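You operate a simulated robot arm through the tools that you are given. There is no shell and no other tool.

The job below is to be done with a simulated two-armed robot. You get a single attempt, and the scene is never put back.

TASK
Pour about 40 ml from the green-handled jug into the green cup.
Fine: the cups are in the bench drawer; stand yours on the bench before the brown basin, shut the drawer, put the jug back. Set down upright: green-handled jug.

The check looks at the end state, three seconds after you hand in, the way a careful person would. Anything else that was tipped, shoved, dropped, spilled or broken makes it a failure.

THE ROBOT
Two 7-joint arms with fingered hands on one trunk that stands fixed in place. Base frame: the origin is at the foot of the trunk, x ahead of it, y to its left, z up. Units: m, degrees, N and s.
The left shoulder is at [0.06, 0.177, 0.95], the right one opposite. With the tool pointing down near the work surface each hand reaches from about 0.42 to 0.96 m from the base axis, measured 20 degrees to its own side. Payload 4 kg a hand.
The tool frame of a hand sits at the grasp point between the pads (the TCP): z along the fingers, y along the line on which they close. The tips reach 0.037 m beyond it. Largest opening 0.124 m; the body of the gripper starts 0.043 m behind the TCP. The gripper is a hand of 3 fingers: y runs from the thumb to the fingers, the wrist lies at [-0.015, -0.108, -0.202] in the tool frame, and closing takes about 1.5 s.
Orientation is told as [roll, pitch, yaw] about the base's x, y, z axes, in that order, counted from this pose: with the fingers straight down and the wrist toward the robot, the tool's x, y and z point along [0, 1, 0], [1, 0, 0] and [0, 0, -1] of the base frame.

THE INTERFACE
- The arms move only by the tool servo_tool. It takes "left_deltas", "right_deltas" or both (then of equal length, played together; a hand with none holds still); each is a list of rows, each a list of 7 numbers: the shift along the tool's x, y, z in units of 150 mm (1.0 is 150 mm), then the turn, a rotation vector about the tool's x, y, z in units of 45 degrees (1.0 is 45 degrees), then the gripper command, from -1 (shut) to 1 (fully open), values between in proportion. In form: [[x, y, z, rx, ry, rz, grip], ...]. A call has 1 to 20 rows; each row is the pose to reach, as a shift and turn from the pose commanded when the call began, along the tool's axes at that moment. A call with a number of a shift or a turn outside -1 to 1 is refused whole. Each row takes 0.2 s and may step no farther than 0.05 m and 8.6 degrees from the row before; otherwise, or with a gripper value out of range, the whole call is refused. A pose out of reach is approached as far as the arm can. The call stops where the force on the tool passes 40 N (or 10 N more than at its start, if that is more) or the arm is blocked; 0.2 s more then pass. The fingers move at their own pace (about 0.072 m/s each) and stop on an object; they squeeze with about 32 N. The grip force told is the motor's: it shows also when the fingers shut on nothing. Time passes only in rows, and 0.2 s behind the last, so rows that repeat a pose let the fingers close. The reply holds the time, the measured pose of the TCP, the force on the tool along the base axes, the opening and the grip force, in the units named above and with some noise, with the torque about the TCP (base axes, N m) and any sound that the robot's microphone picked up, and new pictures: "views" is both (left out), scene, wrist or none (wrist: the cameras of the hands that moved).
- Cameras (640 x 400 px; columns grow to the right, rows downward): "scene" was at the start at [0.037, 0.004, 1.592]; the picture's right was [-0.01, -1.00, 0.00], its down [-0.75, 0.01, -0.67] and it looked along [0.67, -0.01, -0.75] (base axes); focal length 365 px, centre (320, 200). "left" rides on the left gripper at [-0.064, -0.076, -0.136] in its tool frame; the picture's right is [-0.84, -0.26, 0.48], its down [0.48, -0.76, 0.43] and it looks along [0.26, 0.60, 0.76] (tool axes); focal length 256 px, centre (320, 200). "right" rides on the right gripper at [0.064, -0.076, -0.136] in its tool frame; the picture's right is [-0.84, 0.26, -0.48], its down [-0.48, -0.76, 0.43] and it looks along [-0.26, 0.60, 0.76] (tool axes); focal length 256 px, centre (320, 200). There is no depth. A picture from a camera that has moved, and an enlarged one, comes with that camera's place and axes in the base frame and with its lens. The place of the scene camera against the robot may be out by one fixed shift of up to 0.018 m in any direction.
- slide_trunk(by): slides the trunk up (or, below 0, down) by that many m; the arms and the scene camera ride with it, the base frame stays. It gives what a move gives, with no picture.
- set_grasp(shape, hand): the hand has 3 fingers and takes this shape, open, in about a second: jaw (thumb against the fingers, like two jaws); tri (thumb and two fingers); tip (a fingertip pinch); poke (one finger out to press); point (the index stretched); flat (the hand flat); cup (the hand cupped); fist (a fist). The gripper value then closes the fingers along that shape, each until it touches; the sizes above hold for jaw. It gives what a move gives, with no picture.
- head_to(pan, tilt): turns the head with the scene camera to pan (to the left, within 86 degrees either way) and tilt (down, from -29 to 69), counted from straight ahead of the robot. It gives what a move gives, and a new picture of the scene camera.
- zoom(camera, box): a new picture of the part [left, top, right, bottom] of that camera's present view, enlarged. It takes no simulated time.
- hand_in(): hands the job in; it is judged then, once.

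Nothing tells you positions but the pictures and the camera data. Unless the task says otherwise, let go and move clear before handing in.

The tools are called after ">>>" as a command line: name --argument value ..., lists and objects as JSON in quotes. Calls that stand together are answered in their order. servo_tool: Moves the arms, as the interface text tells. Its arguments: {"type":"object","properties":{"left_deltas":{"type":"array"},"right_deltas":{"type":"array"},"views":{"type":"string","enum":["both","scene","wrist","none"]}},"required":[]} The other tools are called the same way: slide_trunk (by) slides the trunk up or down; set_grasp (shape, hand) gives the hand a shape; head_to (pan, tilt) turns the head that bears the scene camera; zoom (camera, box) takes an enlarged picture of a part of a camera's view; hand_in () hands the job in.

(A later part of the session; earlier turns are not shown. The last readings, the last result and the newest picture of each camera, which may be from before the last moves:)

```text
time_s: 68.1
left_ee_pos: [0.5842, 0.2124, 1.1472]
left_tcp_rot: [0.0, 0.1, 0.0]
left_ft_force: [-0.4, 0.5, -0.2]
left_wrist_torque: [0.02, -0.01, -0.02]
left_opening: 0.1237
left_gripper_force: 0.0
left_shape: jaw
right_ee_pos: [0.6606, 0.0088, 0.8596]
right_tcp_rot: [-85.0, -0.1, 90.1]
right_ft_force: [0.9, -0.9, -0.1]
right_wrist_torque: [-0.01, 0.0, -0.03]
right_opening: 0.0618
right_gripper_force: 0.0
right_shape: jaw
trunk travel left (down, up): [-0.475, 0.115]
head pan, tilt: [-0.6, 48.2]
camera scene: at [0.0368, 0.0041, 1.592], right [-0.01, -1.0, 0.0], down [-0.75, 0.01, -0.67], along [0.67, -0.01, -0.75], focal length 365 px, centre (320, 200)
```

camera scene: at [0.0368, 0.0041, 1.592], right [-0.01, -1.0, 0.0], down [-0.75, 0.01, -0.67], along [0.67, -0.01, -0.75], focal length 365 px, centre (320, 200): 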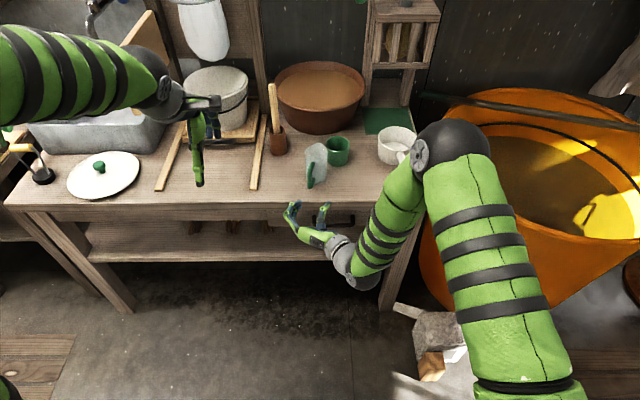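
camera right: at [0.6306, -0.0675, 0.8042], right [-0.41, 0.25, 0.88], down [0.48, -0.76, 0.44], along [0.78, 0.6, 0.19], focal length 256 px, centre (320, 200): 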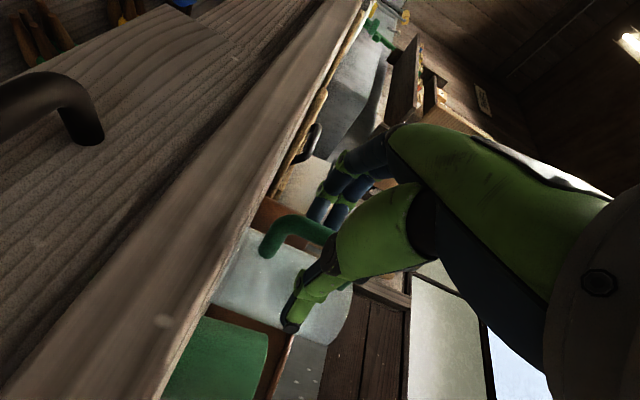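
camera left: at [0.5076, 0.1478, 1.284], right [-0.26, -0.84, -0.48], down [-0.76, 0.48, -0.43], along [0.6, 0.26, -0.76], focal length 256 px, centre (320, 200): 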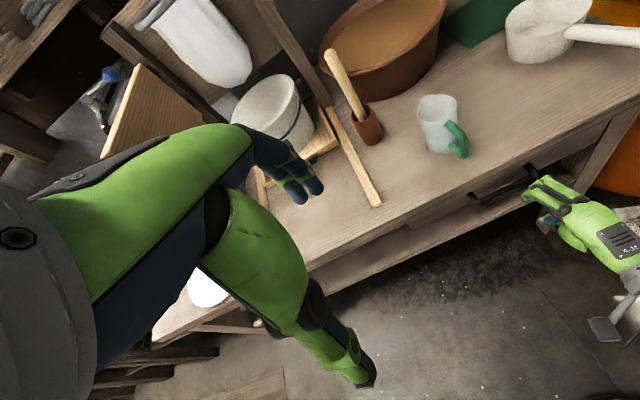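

The hand is clear of the jug. I'll lift it and turn it back to pointing down.

>>> servo_tool --right_deltas '[[-0.15, -0.1, -0.05, 0, 0.15, 0, 0.2], [-0.3, -0.2, -0.1, 0, 0.32, 0, 0.4], [-0.45, -0.3, -0.15, 0, 0.49, 0, 0.6], [-0.6, -0.45, -0.2, 0, 0.66, 0, 0.7], [-0.76, -0.55, -0.24, 0, 0.83, 0, 0.7], [-0.912, -0.667, -0.28, 0, 1.0, 0, 0.7]]' --views "none"

>>> servo_tool --right_deltas '[[0, 0, 0, 0, 0.178, 0, 0.7], [0, 0, 0, 0, 0.356, 0, 0.7], [0, 0, 0, 0, 0.533, 0, 0.7], [0, 0, 0, 0, 0.711, 0, 0.7], [0, 0, 0, 0, 0.889, 0, 0.7]]' --views "none"

```text
time_s: 69.5
left_ee_pos: [0.5846, 0.2095, 1.1468]
left_tcp_rot: [0.0, 0.0, 0.0]
left_ft_force: [-0.2, -0.1, -0.1]
left_wrist_torque: [0.0, 0.0, 0.01]
left_opening: 0.1238
left_gripper_force: 0.1
left_shape: jaw
right_ee_pos: [0.6285, -0.0935, 0.9981]
right_tcp_rot: [-40.1, -0.1, 90.0]
right_ft_force: [0.4, -1.1, -0.7]
right_wrist_torque: [-0.02, 0.0, -0.02]
right_opening: 0.1054
right_gripper_force: 0.1
right_shape: jaw
trunk travel left (down, up): [-0.475, 0.115]
head pan, tilt: [-0.6, 48.2]
```

```text
time_s: 70.7
left_ee_pos: [0.5848, 0.2118, 1.1461]
left_tcp_rot: [0.0, 0.0, 0.0]
left_ft_force: [0.3, -0.1, -0.6]
left_wrist_torque: [0.01, -0.01, 0.02]
left_opening: 0.1237
left_gripper_force: 0.0
left_shape: jaw
right_ee_pos: [0.6303, -0.092, 1.0004]
right_tcp_rot: [0.2, -0.3, 90.2]
right_ft_force: [-0.1, -0.2, 0.3]
right_wrist_torque: [0.01, -0.02, -0.02]
right_opening: 0.1055
right_gripper_force: 0.1
right_shape: jaw
right hand out of reach, approached as far as the arm can: row 1
trunk travel left (down, up): [-0.475, 0.115]
head pan, tilt: [-0.6, 48.2]
```

The hand points down at (0.63, -0.09, 1.00). I'll move it forward toward the jug at a safe height, turning to about 60° yaw.

>>> servo_tool --right_deltas '[[-0.18, 0.1, -0.1, 0, 0, 0.13, 0.7], [-0.37, 0.2, -0.2, 0, 0, 0.267, 0.7], [-0.56, 0.32, -0.2, 0, 0, 0.4, 0.7], [-0.75, 0.43, -0.2, 0, 0, 0.533, 0.7], [-0.933, 0.533, -0.2, 0, 0, 0.667, 0.7]]'

>>> zoom --camera "right" --box '[140, 160, 400, 380]'

>>> zoom --camera "scene" --box '[280, 120, 380, 200]'

```text
time_s: 71.9
left_ee_pos: [0.5843, 0.2122, 1.1472]
left_tcp_rot: [0.0, -0.1, 0.0]
left_ft_force: [0.5, -0.3, -0.2]
left_wrist_torque: [-0.02, 0.01, -0.04]
left_opening: 0.124
left_gripper_force: 0.1
left_shape: jaw
right_ee_pos: [0.77, -0.0129, 1.0303]
right_tcp_rot: [0.0, -0.1, 60.1]
right_ft_force: [0.7, -0.2, 0.2]
right_wrist_torque: [0.01, 0.03, -0.03]
right_opening: 0.1053
right_gripper_force: 0.0
right_shape: jaw
trunk travel left (down, up): [-0.475, 0.115]
head pan, tilt: [-0.6, 48.2]
camera scene: at [0.0375, 0.0046, 1.592], right [-0.01, -1.0, 0.0], down [-0.75, 0.01, -0.67], along [0.67, -0.01, -0.75], focal length 365 px, centre (320, 200)
camera right: at [0.6765, -0.0476, 1.1676], right [0.85, -0.2, 0.48], down [0.04, -0.9, -0.44], along [0.52, 0.39, -0.76], focal length 256 px, centre (320, 200)
```

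scene: 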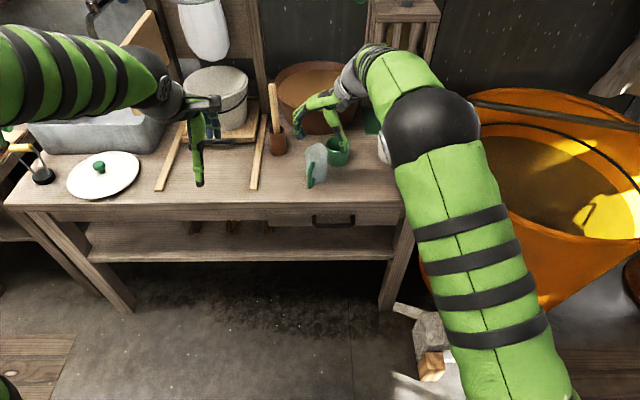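
right: 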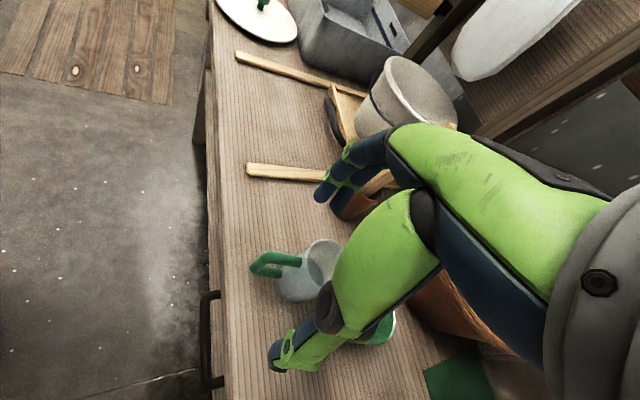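

```text
1.82 times, centred on (270, 270) of right
camera zoom: at [0.6765, -0.0476, 1.1676], right [0.85, -0.2, 0.48], down [0.04, -0.9, -0.44], along [0.52, 0.39, -0.76], focal length 465 px, centre (411, 73)
```

zoom: 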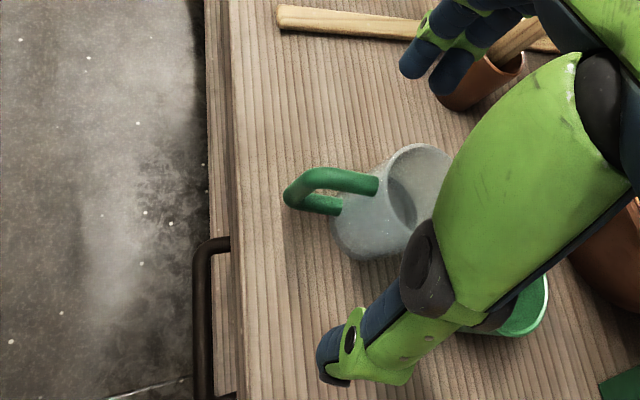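

```text
5.00 times, centred on (330, 160) of scene
camera zoom: at [0.0375, 0.0046, 1.592], right [-0.01, -1.0, 0.0], down [-0.75, 0.01, -0.67], along [0.67, -0.01, -0.75], focal length 1823 px, centre (270, 400)
```

zoom: 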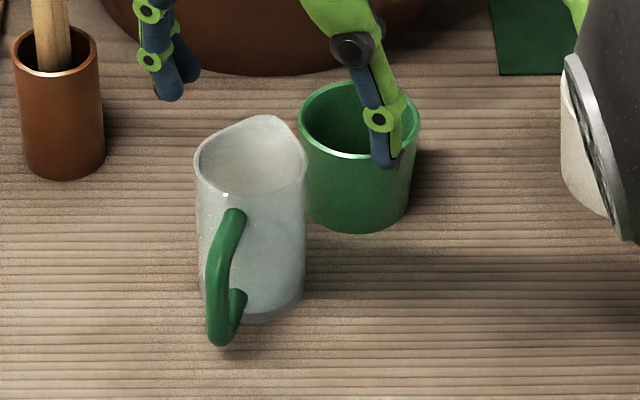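

The jug is now at about (0.845, 0.004), rotated roughly 14° clockwise, and the cup is unchanged. I'll go above the jug and check the alignment again.

>>> servo_tool --right_deltas '[[-0.126, 0.116, 0.04, 0, 0, 0, 0.78], [-0.25, 0.23, 0.09, 0, 0, 0, 0.78], [-0.377, 0.347, 0.133, 0, 0, 0, 0.78]]'

>>> zoom --camera "right" --box '[180, 160, 380, 360]'

>>> zoom --camera "left" --box '[380, 40, 560, 180]'

```text
time_s: 72.7
left_ee_pos: [0.5846, 0.2125, 1.1464]
left_tcp_rot: [0.0, 0.1, 0.0]
left_ft_force: [0.3, -0.3, 1.5]
left_wrist_torque: [0.01, 0.05, 0.02]
left_opening: 0.1237
left_gripper_force: 0.1
left_shape: jaw
right_ee_pos: [0.845, 0.0048, 1.0083]
right_tcp_rot: [0.2, 0.0, 60.2]
right_ft_force: [1.2, 1.5, -1.3]
right_wrist_torque: [-0.02, 0.01, 0.03]
right_opening: 0.1105
right_gripper_force: 0.1
right_shape: jaw
trunk travel left (down, up): [-0.475, 0.115]
head pan, tilt: [-0.6, 48.2]
camera scene: at [0.0384, 0.0036, 1.5919], right [-0.01, -1.0, 0.0], down [-0.75, 0.01, -0.67], along [0.67, -0.01, -0.75], focal length 365 px, centre (320, 200)
camera right: at [0.7531, -0.03, 1.1452], right [0.86, -0.2, 0.48], down [0.04, -0.9, -0.44], along [0.52, 0.39, -0.76], focal length 256 px, centre (320, 200)
```

scene: 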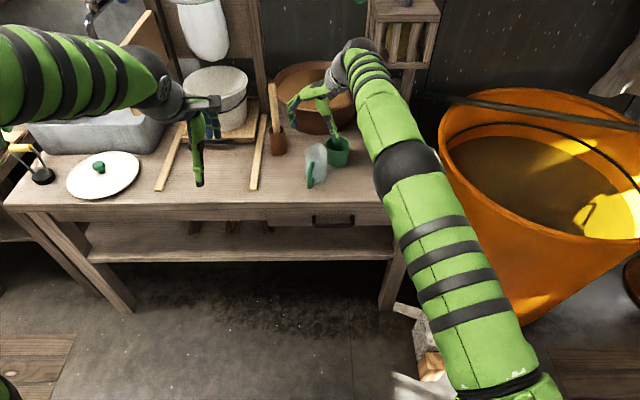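
right: 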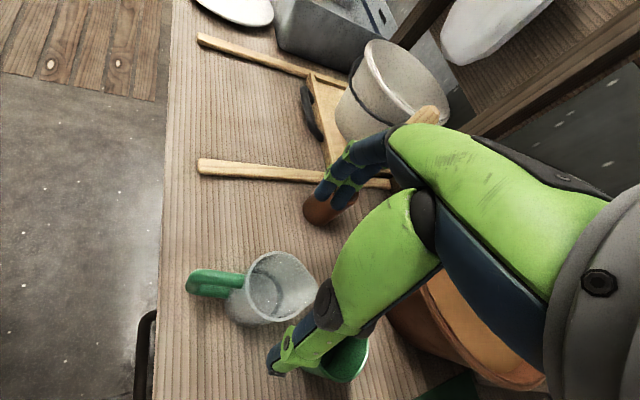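

```text
2.00 times, centred on (280, 260) of right
camera zoom: at [0.7531, -0.03, 1.1452], right [0.86, -0.2, 0.48], down [0.04, -0.9, -0.44], along [0.52, 0.39, -0.76], focal length 512 px, centre (400, 80)
```

zoom: 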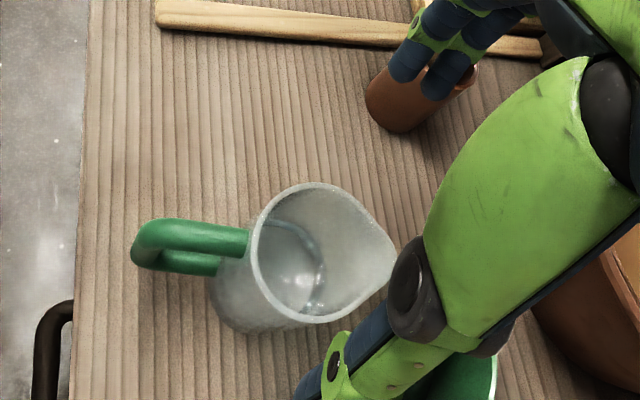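

```text
2.86 times, centred on (470, 110) of left
camera zoom: at [0.5096, 0.1468, 1.2832], right [-0.26, -0.84, -0.48], down [-0.76, 0.48, -0.43], along [0.6, 0.26, -0.76], focal length 731 px, centre (-109, 457)
```

zoom: 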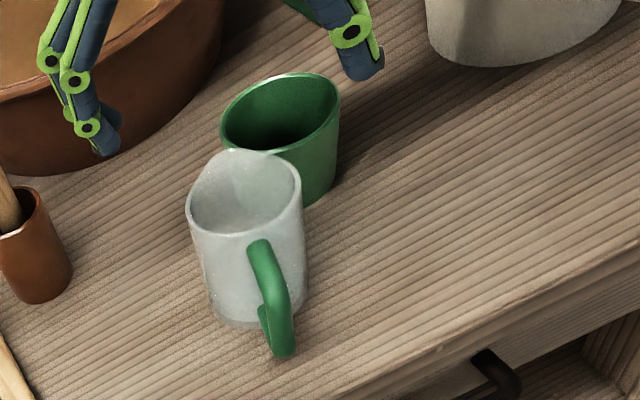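

The jug's rim centre is at about (0.848, 0.001), with the spout pointing to -15°. The hand is aligned to within a few millimetres, so I'll correct that and lower around the jug body.

>>> servo_tool --right_deltas '[[-0.03, -0.013, 0.15, 0, 0, 0, 0.78], [-0.03, -0.013, 0.35, 0, 0, 0, 0.78], [-0.03, -0.013, 0.55, 0, 0, 0, 0.78], [-0.03, -0.013, 0.75, 0, 0, 0, 0.78], [-0.03, -0.013, 0.92, 0, 0, 0, 0.78]]'

>>> zoom --camera "scene" --box '[270, 110, 390, 210]'

>>> zoom --camera "left" --box '[380, 40, 560, 180]'

```text
time_s: 73.9
left_ee_pos: [0.5852, 0.2113, 1.1471]
left_tcp_rot: [0.0, -0.1, 0.0]
left_ft_force: [0.2, -0.6, 0.4]
left_wrist_torque: [-0.01, 0.0, 0.0]
left_opening: 0.1239
left_gripper_force: 0.0
left_shape: jaw
right_ee_pos: [0.8483, 0.0028, 0.872]
right_tcp_rot: [0.1, -0.1, 60.3]
right_ft_force: [0.4, -0.4, 0.0]
right_wrist_torque: [-0.03, 0.0, 0.02]
right_opening: 0.1103
right_gripper_force: 0.0
right_shape: jaw
trunk travel left (down, up): [-0.475, 0.115]
head pan, tilt: [-0.6, 48.2]
camera scene: at [0.0374, 0.004, 1.592], right [-0.01, -1.0, 0.0], down [-0.75, 0.01, -0.67], along [0.67, -0.01, -0.75], focal length 365 px, centre (320, 200)
camera right: at [0.7546, -0.0325, 1.0095], right [0.85, -0.19, 0.48], down [0.04, -0.9, -0.44], along [0.52, 0.39, -0.76], focal length 256 px, centre (320, 200)
```

scene: 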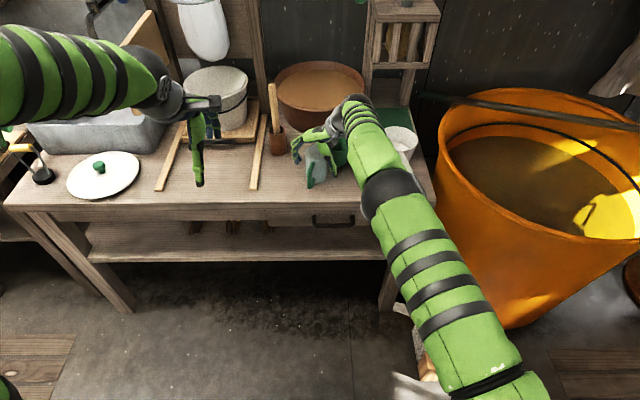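
right: 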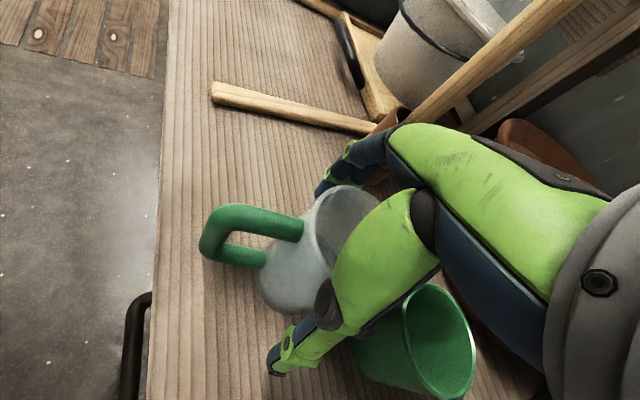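

```text
4.00 times, centred on (330, 160) of scene
camera zoom: at [0.0374, 0.004, 1.592], right [-0.01, -1.0, 0.0], down [-0.75, 0.01, -0.67], along [0.67, -0.01, -0.75], focal length 1459 px, centre (280, 360)
```

zoom: 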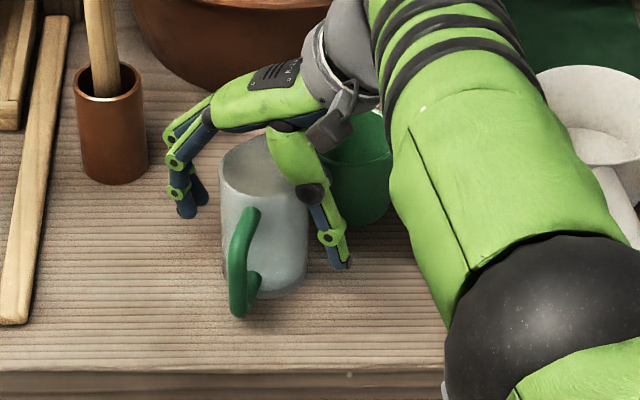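

```text
2.86 times, centred on (470, 110) of left
camera zoom: at [0.5088, 0.1473, 1.2835], right [-0.26, -0.84, -0.48], down [-0.76, 0.48, -0.43], along [0.6, 0.26, -0.76], focal length 731 px, centre (-109, 457)
```

zoom: 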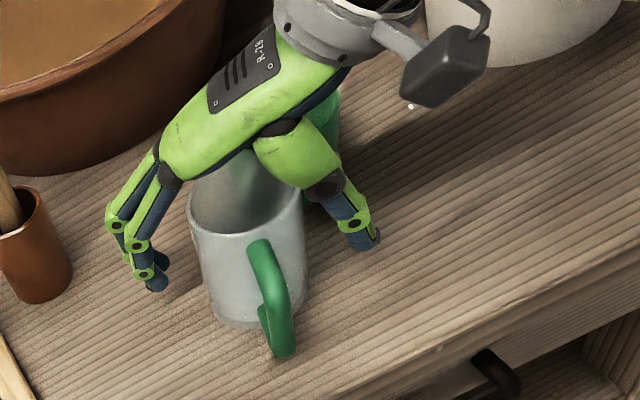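

The jug body is between the fingers and the thumb, and the handle is clear of both. I'll close on the body.

>>> servo_tool --right_deltas '[[0, 0, 0, 0, 0, 0, 0.5], [0, 0, 0, 0, 0, 0, 0.3], [0, 0, 0, 0, 0, 0, 0.0], [0, 0, 0, 0, 0, 0, -0.5], [0, 0, 0, 0, 0, 0, -1], [0, 0, 0, 0, 0, 0, -1], [0, 0, 0, 0, 0, 0, -1], [0, 0, 0, 0, 0, 0, -1]]'

>>> zoom --camera "scene" --box '[270, 110, 390, 210]'

>>> zoom --camera "left" --box '[380, 40, 560, 180]'

```text
time_s: 75.7
left_ee_pos: [0.5834, 0.2123, 1.1488]
left_tcp_rot: [0.0, 0.0, 0.0]
left_ft_force: [-0.3, -0.3, -0.9]
left_wrist_torque: [-0.03, 0.03, 0.04]
left_opening: 0.1237
left_gripper_force: 0.1
left_shape: jaw
right_ee_pos: [0.8461, 0.0023, 0.8739]
right_tcp_rot: [0.0, -0.2, 60.2]
right_ft_force: [2.0, 2.4, 12.3]
right_wrist_torque: [0.75, -0.43, -0.03]
right_opening: 0.0887
right_gripper_force: 31.6
right_shape: jaw
trunk travel left (down, up): [-0.475, 0.115]
head pan, tilt: [-0.6, 48.2]
camera scene: at [0.0361, 0.0044, 1.5921], right [-0.01, -1.0, 0.0], down [-0.75, 0.01, -0.67], along [0.67, -0.01, -0.75], focal length 365 px, centre (320, 200)
camera right: at [0.7539, -0.0319, 1.0109], right [0.85, -0.19, 0.48], down [0.04, -0.9, -0.44], along [0.52, 0.39, -0.76], focal length 256 px, centre (320, 200)
```

scene: 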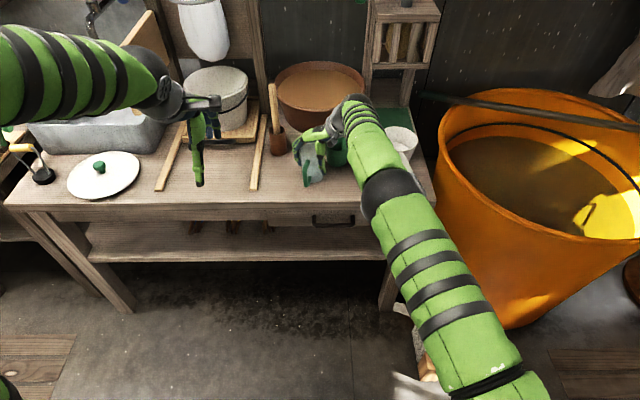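
right: 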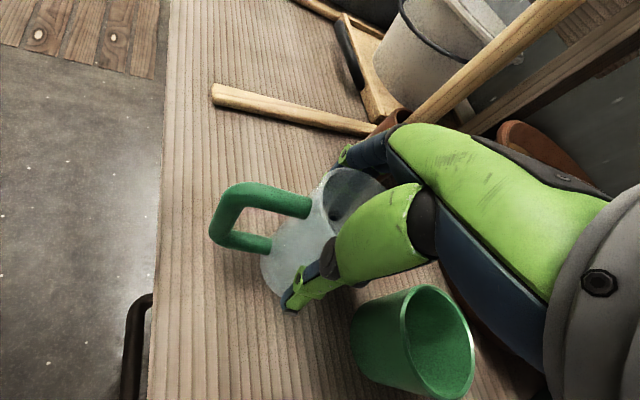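

```text
4.00 times, centred on (330, 160) of scene
camera zoom: at [0.0361, 0.0044, 1.5921], right [-0.01, -1.0, 0.0], down [-0.75, 0.01, -0.67], along [0.67, -0.01, -0.75], focal length 1459 px, centre (280, 360)
```

zoom: 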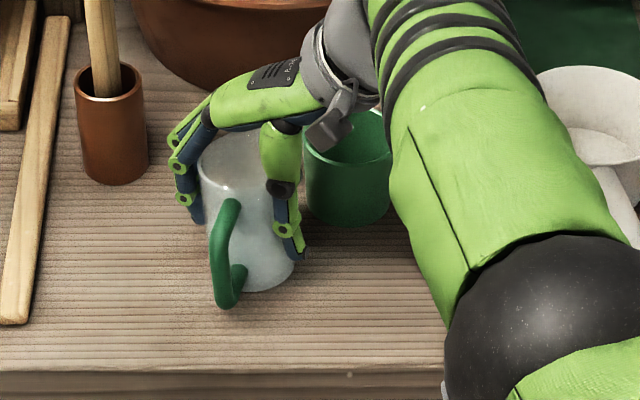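

```text
2.86 times, centred on (470, 110) of left
camera zoom: at [0.5078, 0.1476, 1.2839], right [-0.26, -0.84, -0.48], down [-0.76, 0.48, -0.43], along [0.6, 0.26, -0.76], focal length 731 px, centre (-109, 457)
```

zoom: 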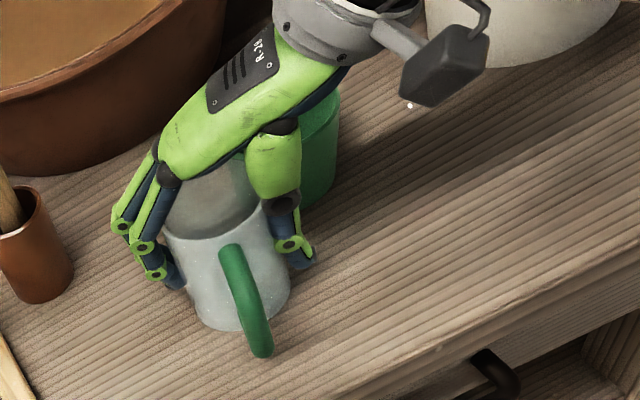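

The grip holds but the jug appears to lean by several degrees in the hand. I'll lift it just a centimetre to see how it sits.

>>> servo_tool --right_deltas '[[0, 0, -0.03, 0, 0, 0, -1], [0, 0, -0.07, 0, 0, 0, -1], [0, 0, -0.1, 0, 0, 0, -1], [0, 0, -0.1, 0, 0, 0, -1]]'

>>> zoom --camera "scene" --box '[270, 110, 390, 210]'

>>> zoom --camera "left" --box '[380, 40, 560, 180]'

>>> zoom --camera "right" --box '[200, 140, 400, 320]'

```text
time_s: 76.7
left_ee_pos: [0.5838, 0.2114, 1.1468]
left_tcp_rot: [0.0, 0.0, 0.0]
left_ft_force: [-0.5, 1.4, -0.6]
left_wrist_torque: [0.0, -0.01, -0.01]
left_opening: 0.1237
left_gripper_force: 0.0
left_shape: jaw
right_ee_pos: [0.8482, 0.0034, 0.888]
right_tcp_rot: [0.1, 0.0, 60.2]
right_ft_force: [0.5, -0.3, -1.0]
right_wrist_torque: [0.0, -0.04, -0.02]
right_opening: 0.0877
right_gripper_force: 32.0
right_shape: jaw
trunk travel left (down, up): [-0.475, 0.115]
head pan, tilt: [-0.6, 48.2]
camera scene: at [0.0371, 0.0041, 1.5919], right [-0.01, -1.0, 0.0], down [-0.75, 0.01, -0.67], along [0.67, -0.01, -0.75], focal length 365 px, centre (320, 200)
camera right: at [0.755, -0.0324, 1.0243], right [0.85, -0.19, 0.48], down [0.04, -0.9, -0.44], along [0.52, 0.39, -0.76], focal length 256 px, centre (320, 200)
```

scene: 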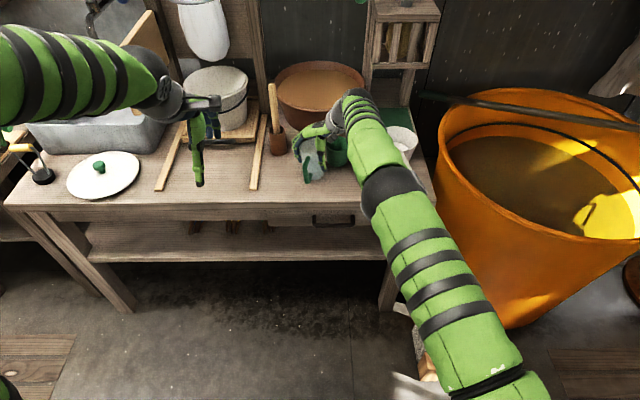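
right: 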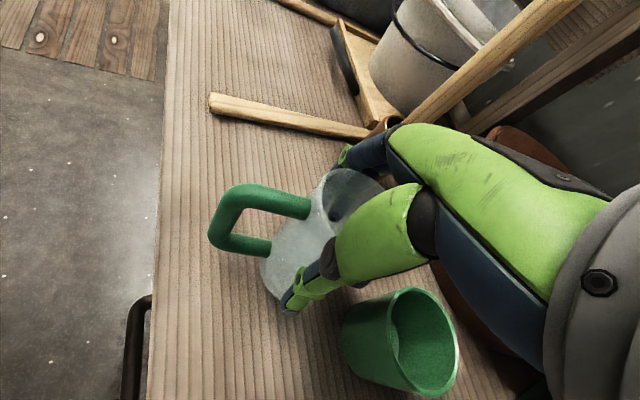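

```text
4.00 times, centred on (330, 160) of scene
camera zoom: at [0.0371, 0.0041, 1.5919], right [-0.01, -1.0, 0.0], down [-0.75, 0.01, -0.67], along [0.67, -0.01, -0.75], focal length 1459 px, centre (280, 360)
```

zoom: 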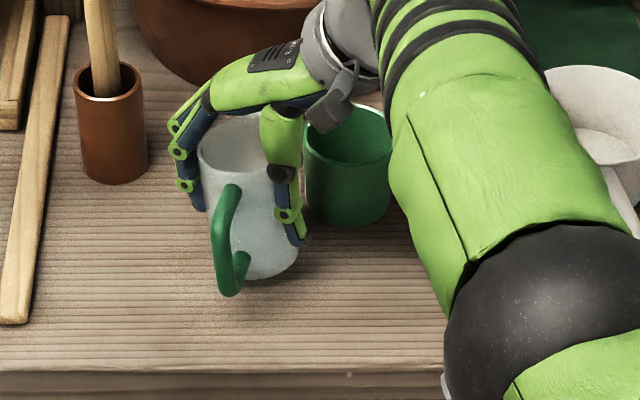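

```text
2.86 times, centred on (470, 110) of left
camera zoom: at [0.5086, 0.1473, 1.2835], right [-0.26, -0.84, -0.48], down [-0.76, 0.48, -0.43], along [0.6, 0.26, -0.76], focal length 731 px, centre (-109, 457)
```

zoom: 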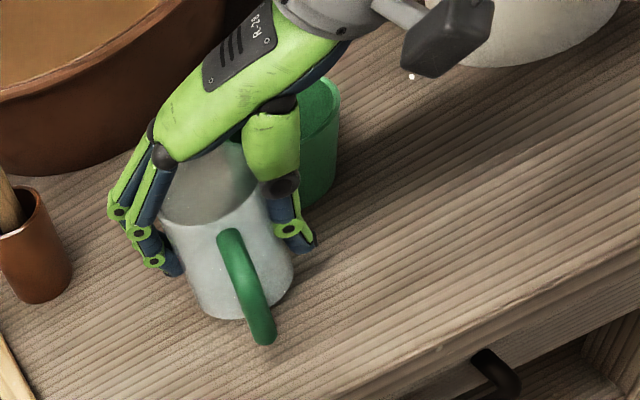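

```text
2.22 times, centred on (300, 230) of right
camera zoom: at [0.755, -0.0324, 1.0243], right [0.85, -0.19, 0.48], down [0.04, -0.9, -0.44], along [0.52, 0.39, -0.76], focal length 569 px, centre (364, 133)
```

zoom: 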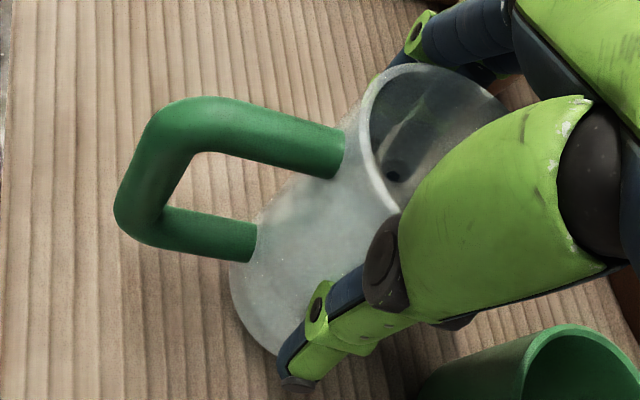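

The jug is held firmly and weighs little. Its top leans about 8° toward the fingers and its spout is near -12°. I'll lift it clear and tip the hand 8° so that the jug hangs upright.

>>> servo_tool --right_deltas '[[0, 0, -0.2, 0, 0, 0, -1], [0, 0, -0.4, -0.06, 0, 0, -1], [0, 0, -0.6, -0.12, 0, 0, -1], [0, 0, -0.667, -0.178, 0, 0, -1], [0, 0, -0.667, -0.178, 0, 0, -1]]'

>>> zoom --camera "scene" --box '[260, 90, 390, 200]'

>>> zoom --camera "left" --box '[380, 0, 580, 160]'

```text
time_s: 77.9
left_ee_pos: [0.5842, 0.2125, 1.1464]
left_tcp_rot: [0.0, 0.0, 0.1]
left_ft_force: [0.1, -0.6, 0.9]
left_wrist_torque: [0.02, 0.0, 0.05]
left_opening: 0.1237
left_gripper_force: 0.1
left_shape: jaw
right_ee_pos: [0.8475, 0.0011, 0.9879]
right_tcp_rot: [0.1, -8.1, 60.2]
right_ft_force: [0.0, -0.3, -0.8]
right_wrist_torque: [-0.02, 0.02, -0.03]
right_opening: 0.0877
right_gripper_force: 31.6
right_shape: jaw
trunk travel left (down, up): [-0.475, 0.115]
head pan, tilt: [-0.6, 48.2]
camera scene: at [0.0373, 0.0042, 1.5919], right [-0.01, -1.0, 0.0], down [-0.75, 0.01, -0.67], along [0.67, -0.01, -0.75], focal length 365 px, centre (320, 200)
camera right: at [0.7452, -0.0489, 1.1124], right [0.82, -0.25, 0.51], down [0.08, -0.84, -0.54], along [0.57, 0.48, -0.67], focal length 256 px, centre (320, 200)
```

scene: 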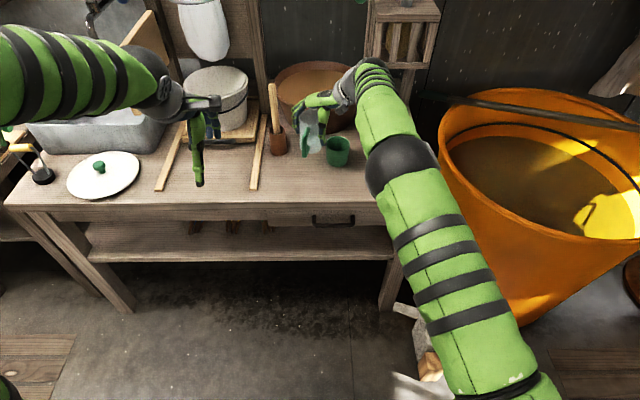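
right: 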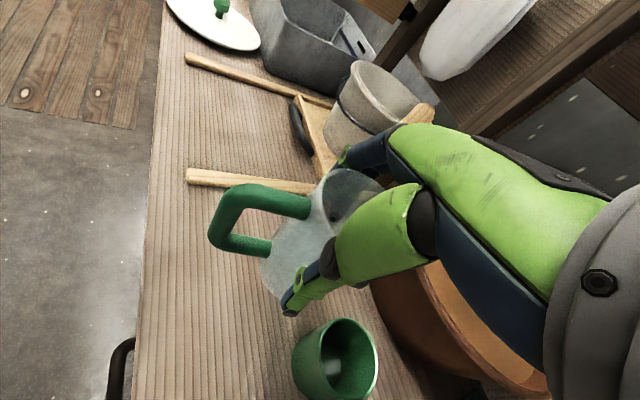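

```text
3.64 times, centred on (325, 145) of scene
camera zoom: at [0.0373, 0.0042, 1.5919], right [-0.01, -1.0, 0.0], down [-0.75, 0.01, -0.67], along [0.67, -0.01, -0.75], focal length 1326 px, centre (302, 400)
```

zoom: 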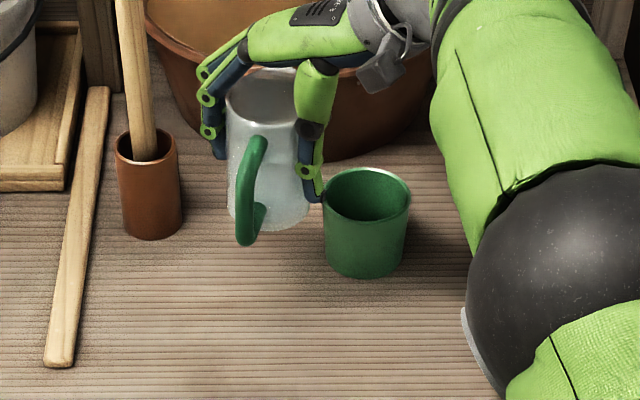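

```text
2.50 times, centred on (480, 80) of left
camera zoom: at [0.5088, 0.1474, 1.2835], right [-0.26, -0.84, -0.48], down [-0.76, 0.48, -0.43], along [0.6, 0.26, -0.76], focal length 640 px, centre (-80, 500)
```

zoom: 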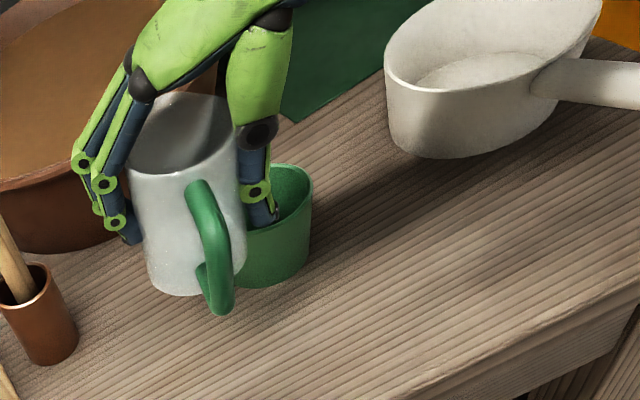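

The jug now hangs upright, well above the bench. Next I'll turn the hand about the vertical so that the spout faces the right-hand side (-y), keeping the jug level.

>>> servo_tool --right_deltas '[[0, 0, 0, 0, -0.023, 0.165, -1], [0, 0, 0, 0, -0.046, 0.33, -1], [0, 0, 0, 0, -0.07, 0.495, -1], [0, 0, 0, 0, -0.093, 0.66, -1], [0, 0, 0, 0, -0.116, 0.825, -1], [0, 0, 0, 0, -0.139, 0.99, -1]]' --views "none"

>>> servo_tool --right_deltas '[[0, 0, 0, 0, -0.023, 0.16, -1], [0, 0, 0, 0, -0.046, 0.32, -1], [0, 0, 0, 0, -0.067, 0.48, -1], [0, 0, 0, 0, -0.09, 0.64, -1], [0, 0, 0, 0, -0.112, 0.8, -1], [0, 0, 0, 0, -0.133, 0.946, -1], [0, 0, 0, 0, -0.133, 0.946, -1]]'

>>> zoom --camera "scene" --box '[260, 90, 390, 200]'

>>> zoom --camera "left" --box '[380, 0, 580, 160]'

```text
time_s: 79.3
left_ee_pos: [0.5842, 0.213, 1.1473]
left_tcp_rot: [0.0, 0.0, 0.1]
left_ft_force: [0.3, 0.0, 0.7]
left_wrist_torque: [-0.01, 0.0, 0.01]
left_opening: 0.1237
left_gripper_force: 0.0
left_shape: jaw
right_ee_pos: [0.848, 0.0018, 0.987]
right_tcp_rot: [0.0, -8.0, 15.0]
right_ft_force: [-0.2, -0.1, -1.4]
right_wrist_torque: [0.0, 0.04, -0.04]
right_opening: 0.0877
right_gripper_force: 31.8
right_shape: jaw
trunk travel left (down, up): [-0.475, 0.115]
head pan, tilt: [-0.6, 48.2]
```

```text
time_s: 80.9
left_ee_pos: [0.5854, 0.2116, 1.1465]
left_tcp_rot: [-0.1, 0.0, 0.0]
left_ft_force: [0.6, -0.1, 0.6]
left_wrist_torque: [0.02, 0.01, 0.02]
left_opening: 0.1238
left_gripper_force: 0.1
left_shape: jaw
right_ee_pos: [0.8474, 0.001, 0.9864]
right_tcp_rot: [0.1, -8.0, -6.6]
right_ft_force: [-0.4, 0.2, -1.6]
right_wrist_torque: [0.01, 0.02, 0.02]
right_opening: 0.0875
right_gripper_force: 32.1
right_shape: jaw
right hand out of reach, approached as far as the arm can: row 4, 5, 6, 7
trunk travel left (down, up): [-0.475, 0.115]
head pan, tilt: [-0.6, 48.2]
camera scene: at [0.0372, 0.0042, 1.5919], right [-0.01, -1.0, 0.0], down [-0.75, 0.01, -0.67], along [0.67, -0.01, -0.75], focal length 365 px, centre (320, 200)
camera right: at [0.7613, 0.0759, 1.1121], right [0.09, -0.85, 0.51], down [-0.74, -0.4, -0.54], along [0.66, -0.33, -0.67], focal length 256 px, centre (320, 200)
```

scene: 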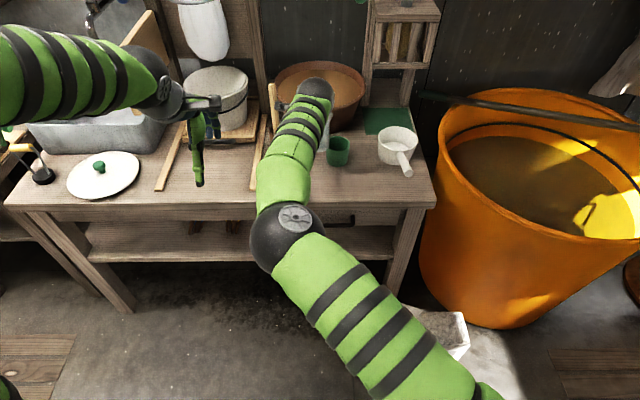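
right: 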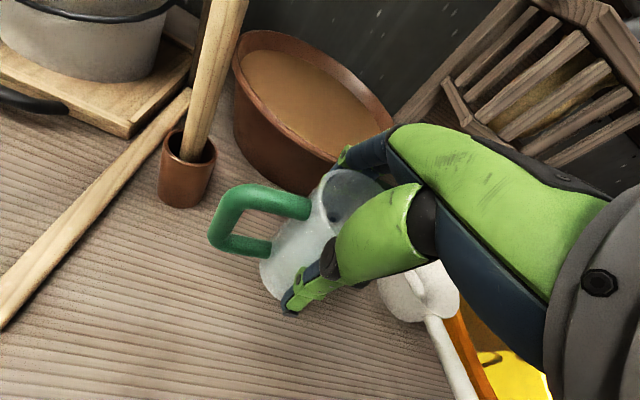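

```text
3.64 times, centred on (325, 145) of scene
camera zoom: at [0.0372, 0.0042, 1.5919], right [-0.01, -1.0, 0.0], down [-0.75, 0.01, -0.67], along [0.67, -0.01, -0.75], focal length 1326 px, centre (302, 400)
```

zoom: 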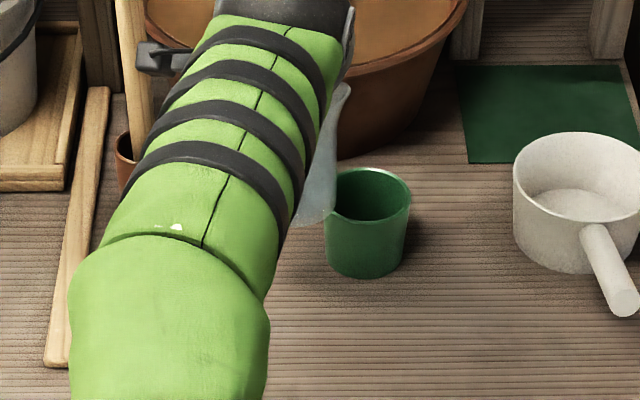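

```text
2.50 times, centred on (480, 80) of left
camera zoom: at [0.5087, 0.1474, 1.2835], right [-0.26, -0.84, -0.48], down [-0.76, 0.48, -0.43], along [0.6, 0.26, -0.76], focal length 640 px, centre (-80, 500)
```

zoom: 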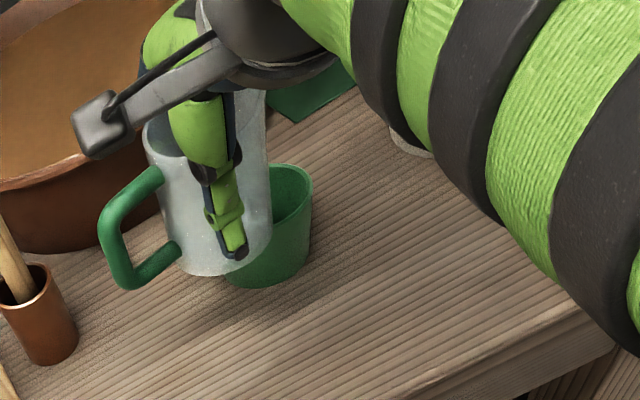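

The arm reached a joint limit at yaw -7°, which points the spout at about -79°, essentially toward -y. That is good enough. I'll tilt the jug 45° in place, which is still well short of pouring, and check.

>>> servo_tool --right_deltas '[[0, 0, 0, 0.039, 0.118, 0.017, -1], [0, 0, 0, 0.077, 0.235, 0.033, -1], [0, 0, 0, 0.116, 0.353, 0.05, -1], [0, 0, 0, 0.155, 0.471, 0.066, -1], [0, 0, 0, 0.193, 0.588, 0.083, -1], [0, 0, 0, 0.232, 0.706, 0.099, -1], [0, 0, 0, 0.27, 0.823, 0.116, -1], [0, 0, 0, 0.309, 0.941, 0.132, -1]]'

>>> zoom --camera "scene" --box '[260, 90, 390, 200]'

>>> zoom --camera "left" --box '[380, 0, 580, 160]'

```text
time_s: 82.7
left_ee_pos: [0.5846, 0.2125, 1.1473]
left_tcp_rot: [0.1, 0.1, 0.0]
left_ft_force: [0.5, -0.1, 0.5]
left_wrist_torque: [0.01, 0.01, 0.0]
left_opening: 0.1235
left_gripper_force: 0.1
left_shape: jaw
right_ee_pos: [0.8482, 0.0009, 0.9881]
right_tcp_rot: [42.8, 6.9, -7.0]
right_ft_force: [0.5, 0.3, -1.7]
right_wrist_torque: [-0.03, 0.02, -0.03]
right_opening: 0.0873
right_gripper_force: 31.9
right_shape: jaw
trunk travel left (down, up): [-0.475, 0.115]
head pan, tilt: [-0.6, 48.2]
camera scene: at [0.0374, 0.0037, 1.592], right [-0.01, -1.0, 0.0], down [-0.75, 0.01, -0.67], along [0.67, -0.01, -0.75], focal length 365 px, centre (320, 200)
camera right: at [0.7839, -0.0371, 1.1391], right [0.11, -0.96, -0.24], down [-0.83, 0.04, -0.55], along [0.54, 0.26, -0.8], focal length 256 px, centre (320, 200)
```

scene: 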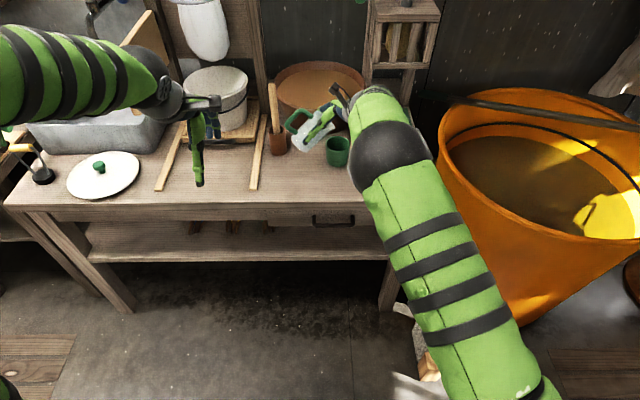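
right: 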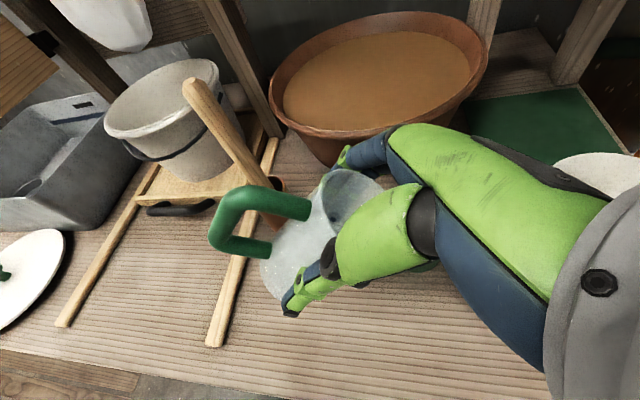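

```text
3.64 times, centred on (325, 145) of scene
camera zoom: at [0.0374, 0.0037, 1.592], right [-0.01, -1.0, 0.0], down [-0.75, 0.01, -0.67], along [0.67, -0.01, -0.75], focal length 1326 px, centre (302, 400)
```

zoom: 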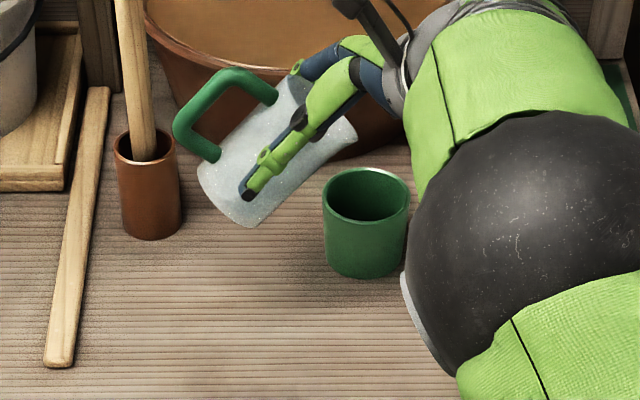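

```text
2.50 times, centred on (480, 80) of left
camera zoom: at [0.5088, 0.147, 1.2835], right [-0.26, -0.84, -0.48], down [-0.76, 0.48, -0.43], along [0.6, 0.26, -0.76], focal length 640 px, centre (-80, 500)
```

zoom: 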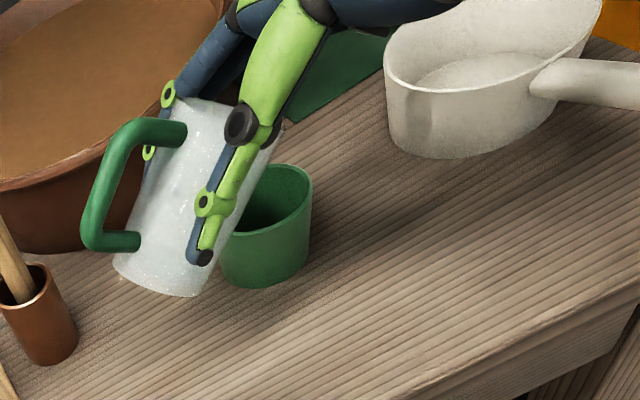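

The spout is at the lower end, pointing toward the cup, and the scene camera sees both clearly. I'll shift the tilted jug forward so the lip comes over the cup, still high.

>>> servo_tool --right_deltas '[[0.005, 0.134, -0.017, 0, 0, 0, -1], [0.01, 0.268, -0.035, 0, 0, 0, -1], [0.0155, 0.403, -0.052, 0, 0, 0, -1], [0.0155, 0.403, -0.052, 0, 0, 0, -1]]'

>>> zoom --camera "scene" --box '[270, 80, 400, 180]'

>>> zoom --camera "left" --box '[380, 0, 580, 160]'

```text
time_s: 83.7
left_ee_pos: [0.5849, 0.2124, 1.147]
left_tcp_rot: [0.0, 0.0, -0.1]
left_ft_force: [0.9, -0.6, 0.2]
left_wrist_torque: [0.01, 0.03, 0.0]
left_opening: 0.1235
left_gripper_force: 0.1
left_shape: jaw
right_ee_pos: [0.9079, -0.008, 0.9885]
right_tcp_rot: [42.7, 6.8, -7.0]
right_ft_force: [1.0, 1.2, -0.9]
right_wrist_torque: [-0.02, 0.0, -0.01]
right_opening: 0.0874
right_gripper_force: 31.8
right_shape: jaw
trunk travel left (down, up): [-0.475, 0.115]
head pan, tilt: [-0.6, 48.2]
camera scene: at [0.0369, 0.0042, 1.592], right [-0.01, -1.0, 0.0], down [-0.75, 0.01, -0.67], along [0.67, -0.01, -0.75], focal length 365 px, centre (320, 200)
camera right: at [0.8439, -0.0465, 1.1396], right [0.11, -0.96, -0.24], down [-0.83, 0.04, -0.55], along [0.54, 0.26, -0.8], focal length 256 px, centre (320, 200)
```

scene: 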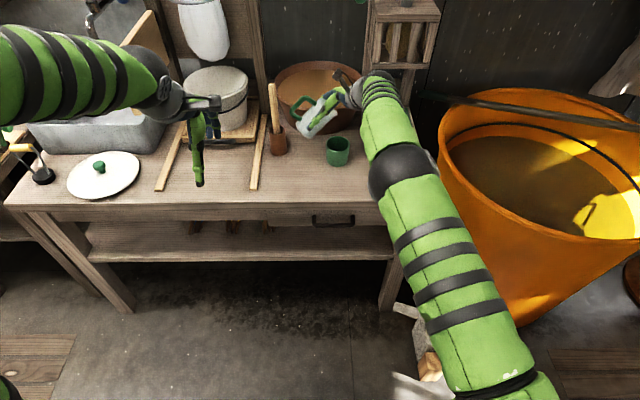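
right: 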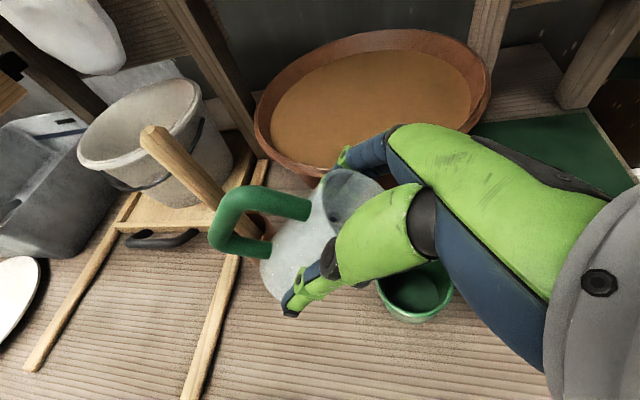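

```text
4.00 times, centred on (335, 130) of scene
camera zoom: at [0.0369, 0.0042, 1.592], right [-0.01, -1.0, 0.0], down [-0.75, 0.01, -0.67], along [0.67, -0.01, -0.75], focal length 1459 px, centre (260, 480)
```

zoom: 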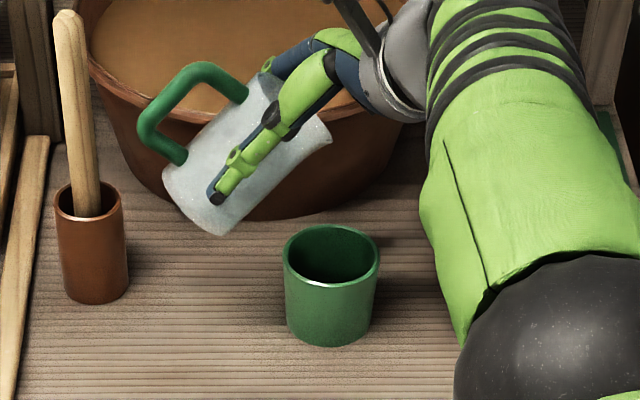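

```text
2.50 times, centred on (480, 80) of left
camera zoom: at [0.5084, 0.1475, 1.2836], right [-0.26, -0.84, -0.48], down [-0.76, 0.48, -0.43], along [0.6, 0.26, -0.76], focal length 640 px, centre (-80, 500)
```

zoom: 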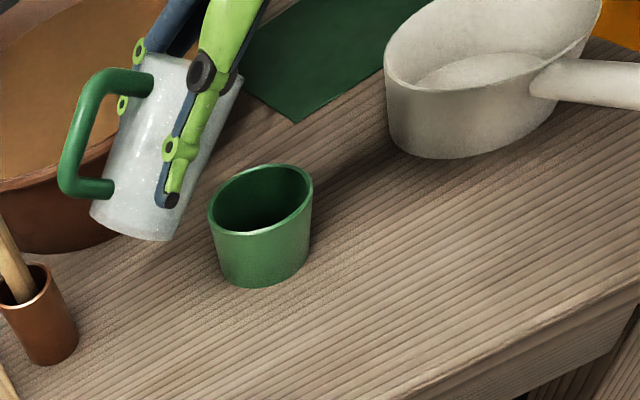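

The lip is right above the cup's centre. I'll tilt to about 57° and lower a little, still before the expected onset of flow near 60°.

>>> servo_tool --right_deltas '[[-0.05, 0.009, 0.057, 0.027, 0.084, 0.012, -1], [-0.1, 0.019, 0.113, 0.055, 0.167, 0.023, -1], [-0.157, 0.028, 0.17, 0.0825, 0.251, 0.035, -1], [-0.157, 0.028, 0.17, 0.0825, 0.251, 0.035, -1]]'

>>> zoom --camera "scene" --box '[270, 80, 400, 180]'

>>> zoom --camera "left" --box '[380, 0, 580, 160]'

```text
time_s: 84.7
left_ee_pos: [0.5841, 0.2119, 1.1476]
left_tcp_rot: [0.0, 0.0, 0.1]
left_ft_force: [-0.5, 0.8, 0.2]
left_wrist_torque: [0.02, 0.0, -0.01]
left_opening: 0.1238
left_gripper_force: 0.1
left_shape: jaw
right_ee_pos: [0.9067, -0.0087, 0.9522]
right_tcp_rot: [54.3, 10.4, -5.3]
right_ft_force: [0.3, -0.3, -0.7]
right_wrist_torque: [-0.09, 0.0, 0.0]
right_opening: 0.0871
right_gripper_force: 31.6
right_shape: jaw
trunk travel left (down, up): [-0.475, 0.115]
head pan, tilt: [-0.6, 48.2]
camera scene: at [0.0372, 0.0042, 1.592], right [-0.01, -1.0, 0.0], down [-0.75, 0.01, -0.67], along [0.67, -0.01, -0.75], focal length 365 px, centre (320, 200)
camera right: at [0.8497, -0.0775, 1.0953], right [0.1, -0.89, -0.44], down [-0.85, 0.15, -0.5], along [0.51, 0.42, -0.75], focal length 256 px, centre (320, 200)
```

scene: 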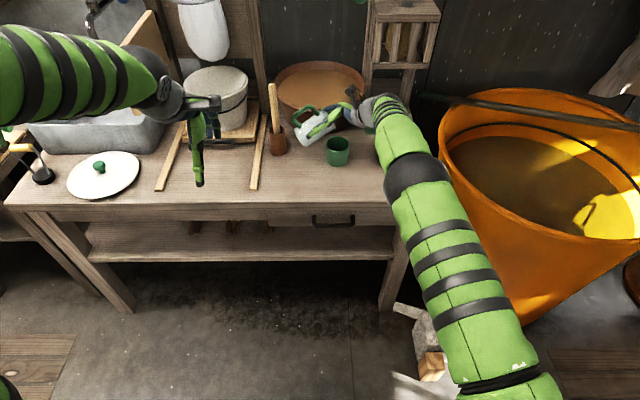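
right: 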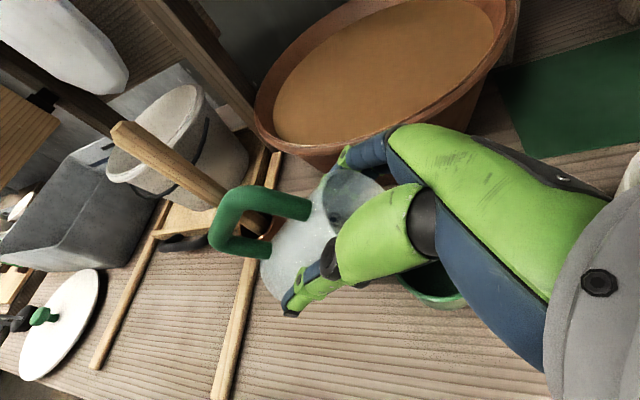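

```text
4.00 times, centred on (335, 130) of scene
camera zoom: at [0.0372, 0.0042, 1.592], right [-0.01, -1.0, 0.0], down [-0.75, 0.01, -0.67], along [0.67, -0.01, -0.75], focal length 1459 px, centre (260, 480)
```

zoom: 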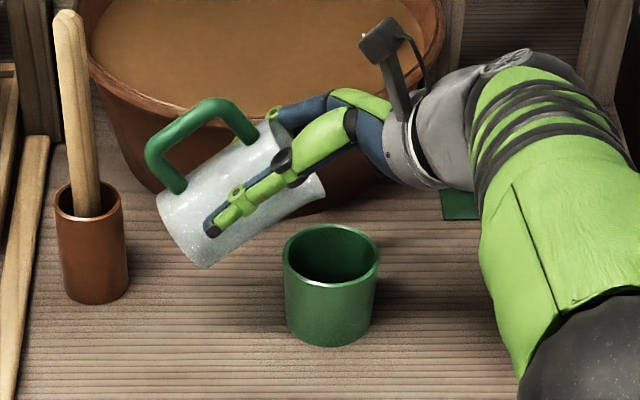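

```text
2.50 times, centred on (480, 80) of left
camera zoom: at [0.5086, 0.1474, 1.2835], right [-0.26, -0.84, -0.48], down [-0.76, 0.48, -0.43], along [0.6, 0.26, -0.76], focal length 640 px, centre (-80, 500)
```

zoom: 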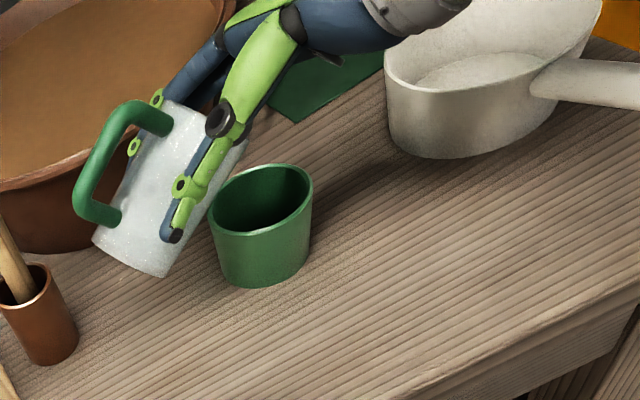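

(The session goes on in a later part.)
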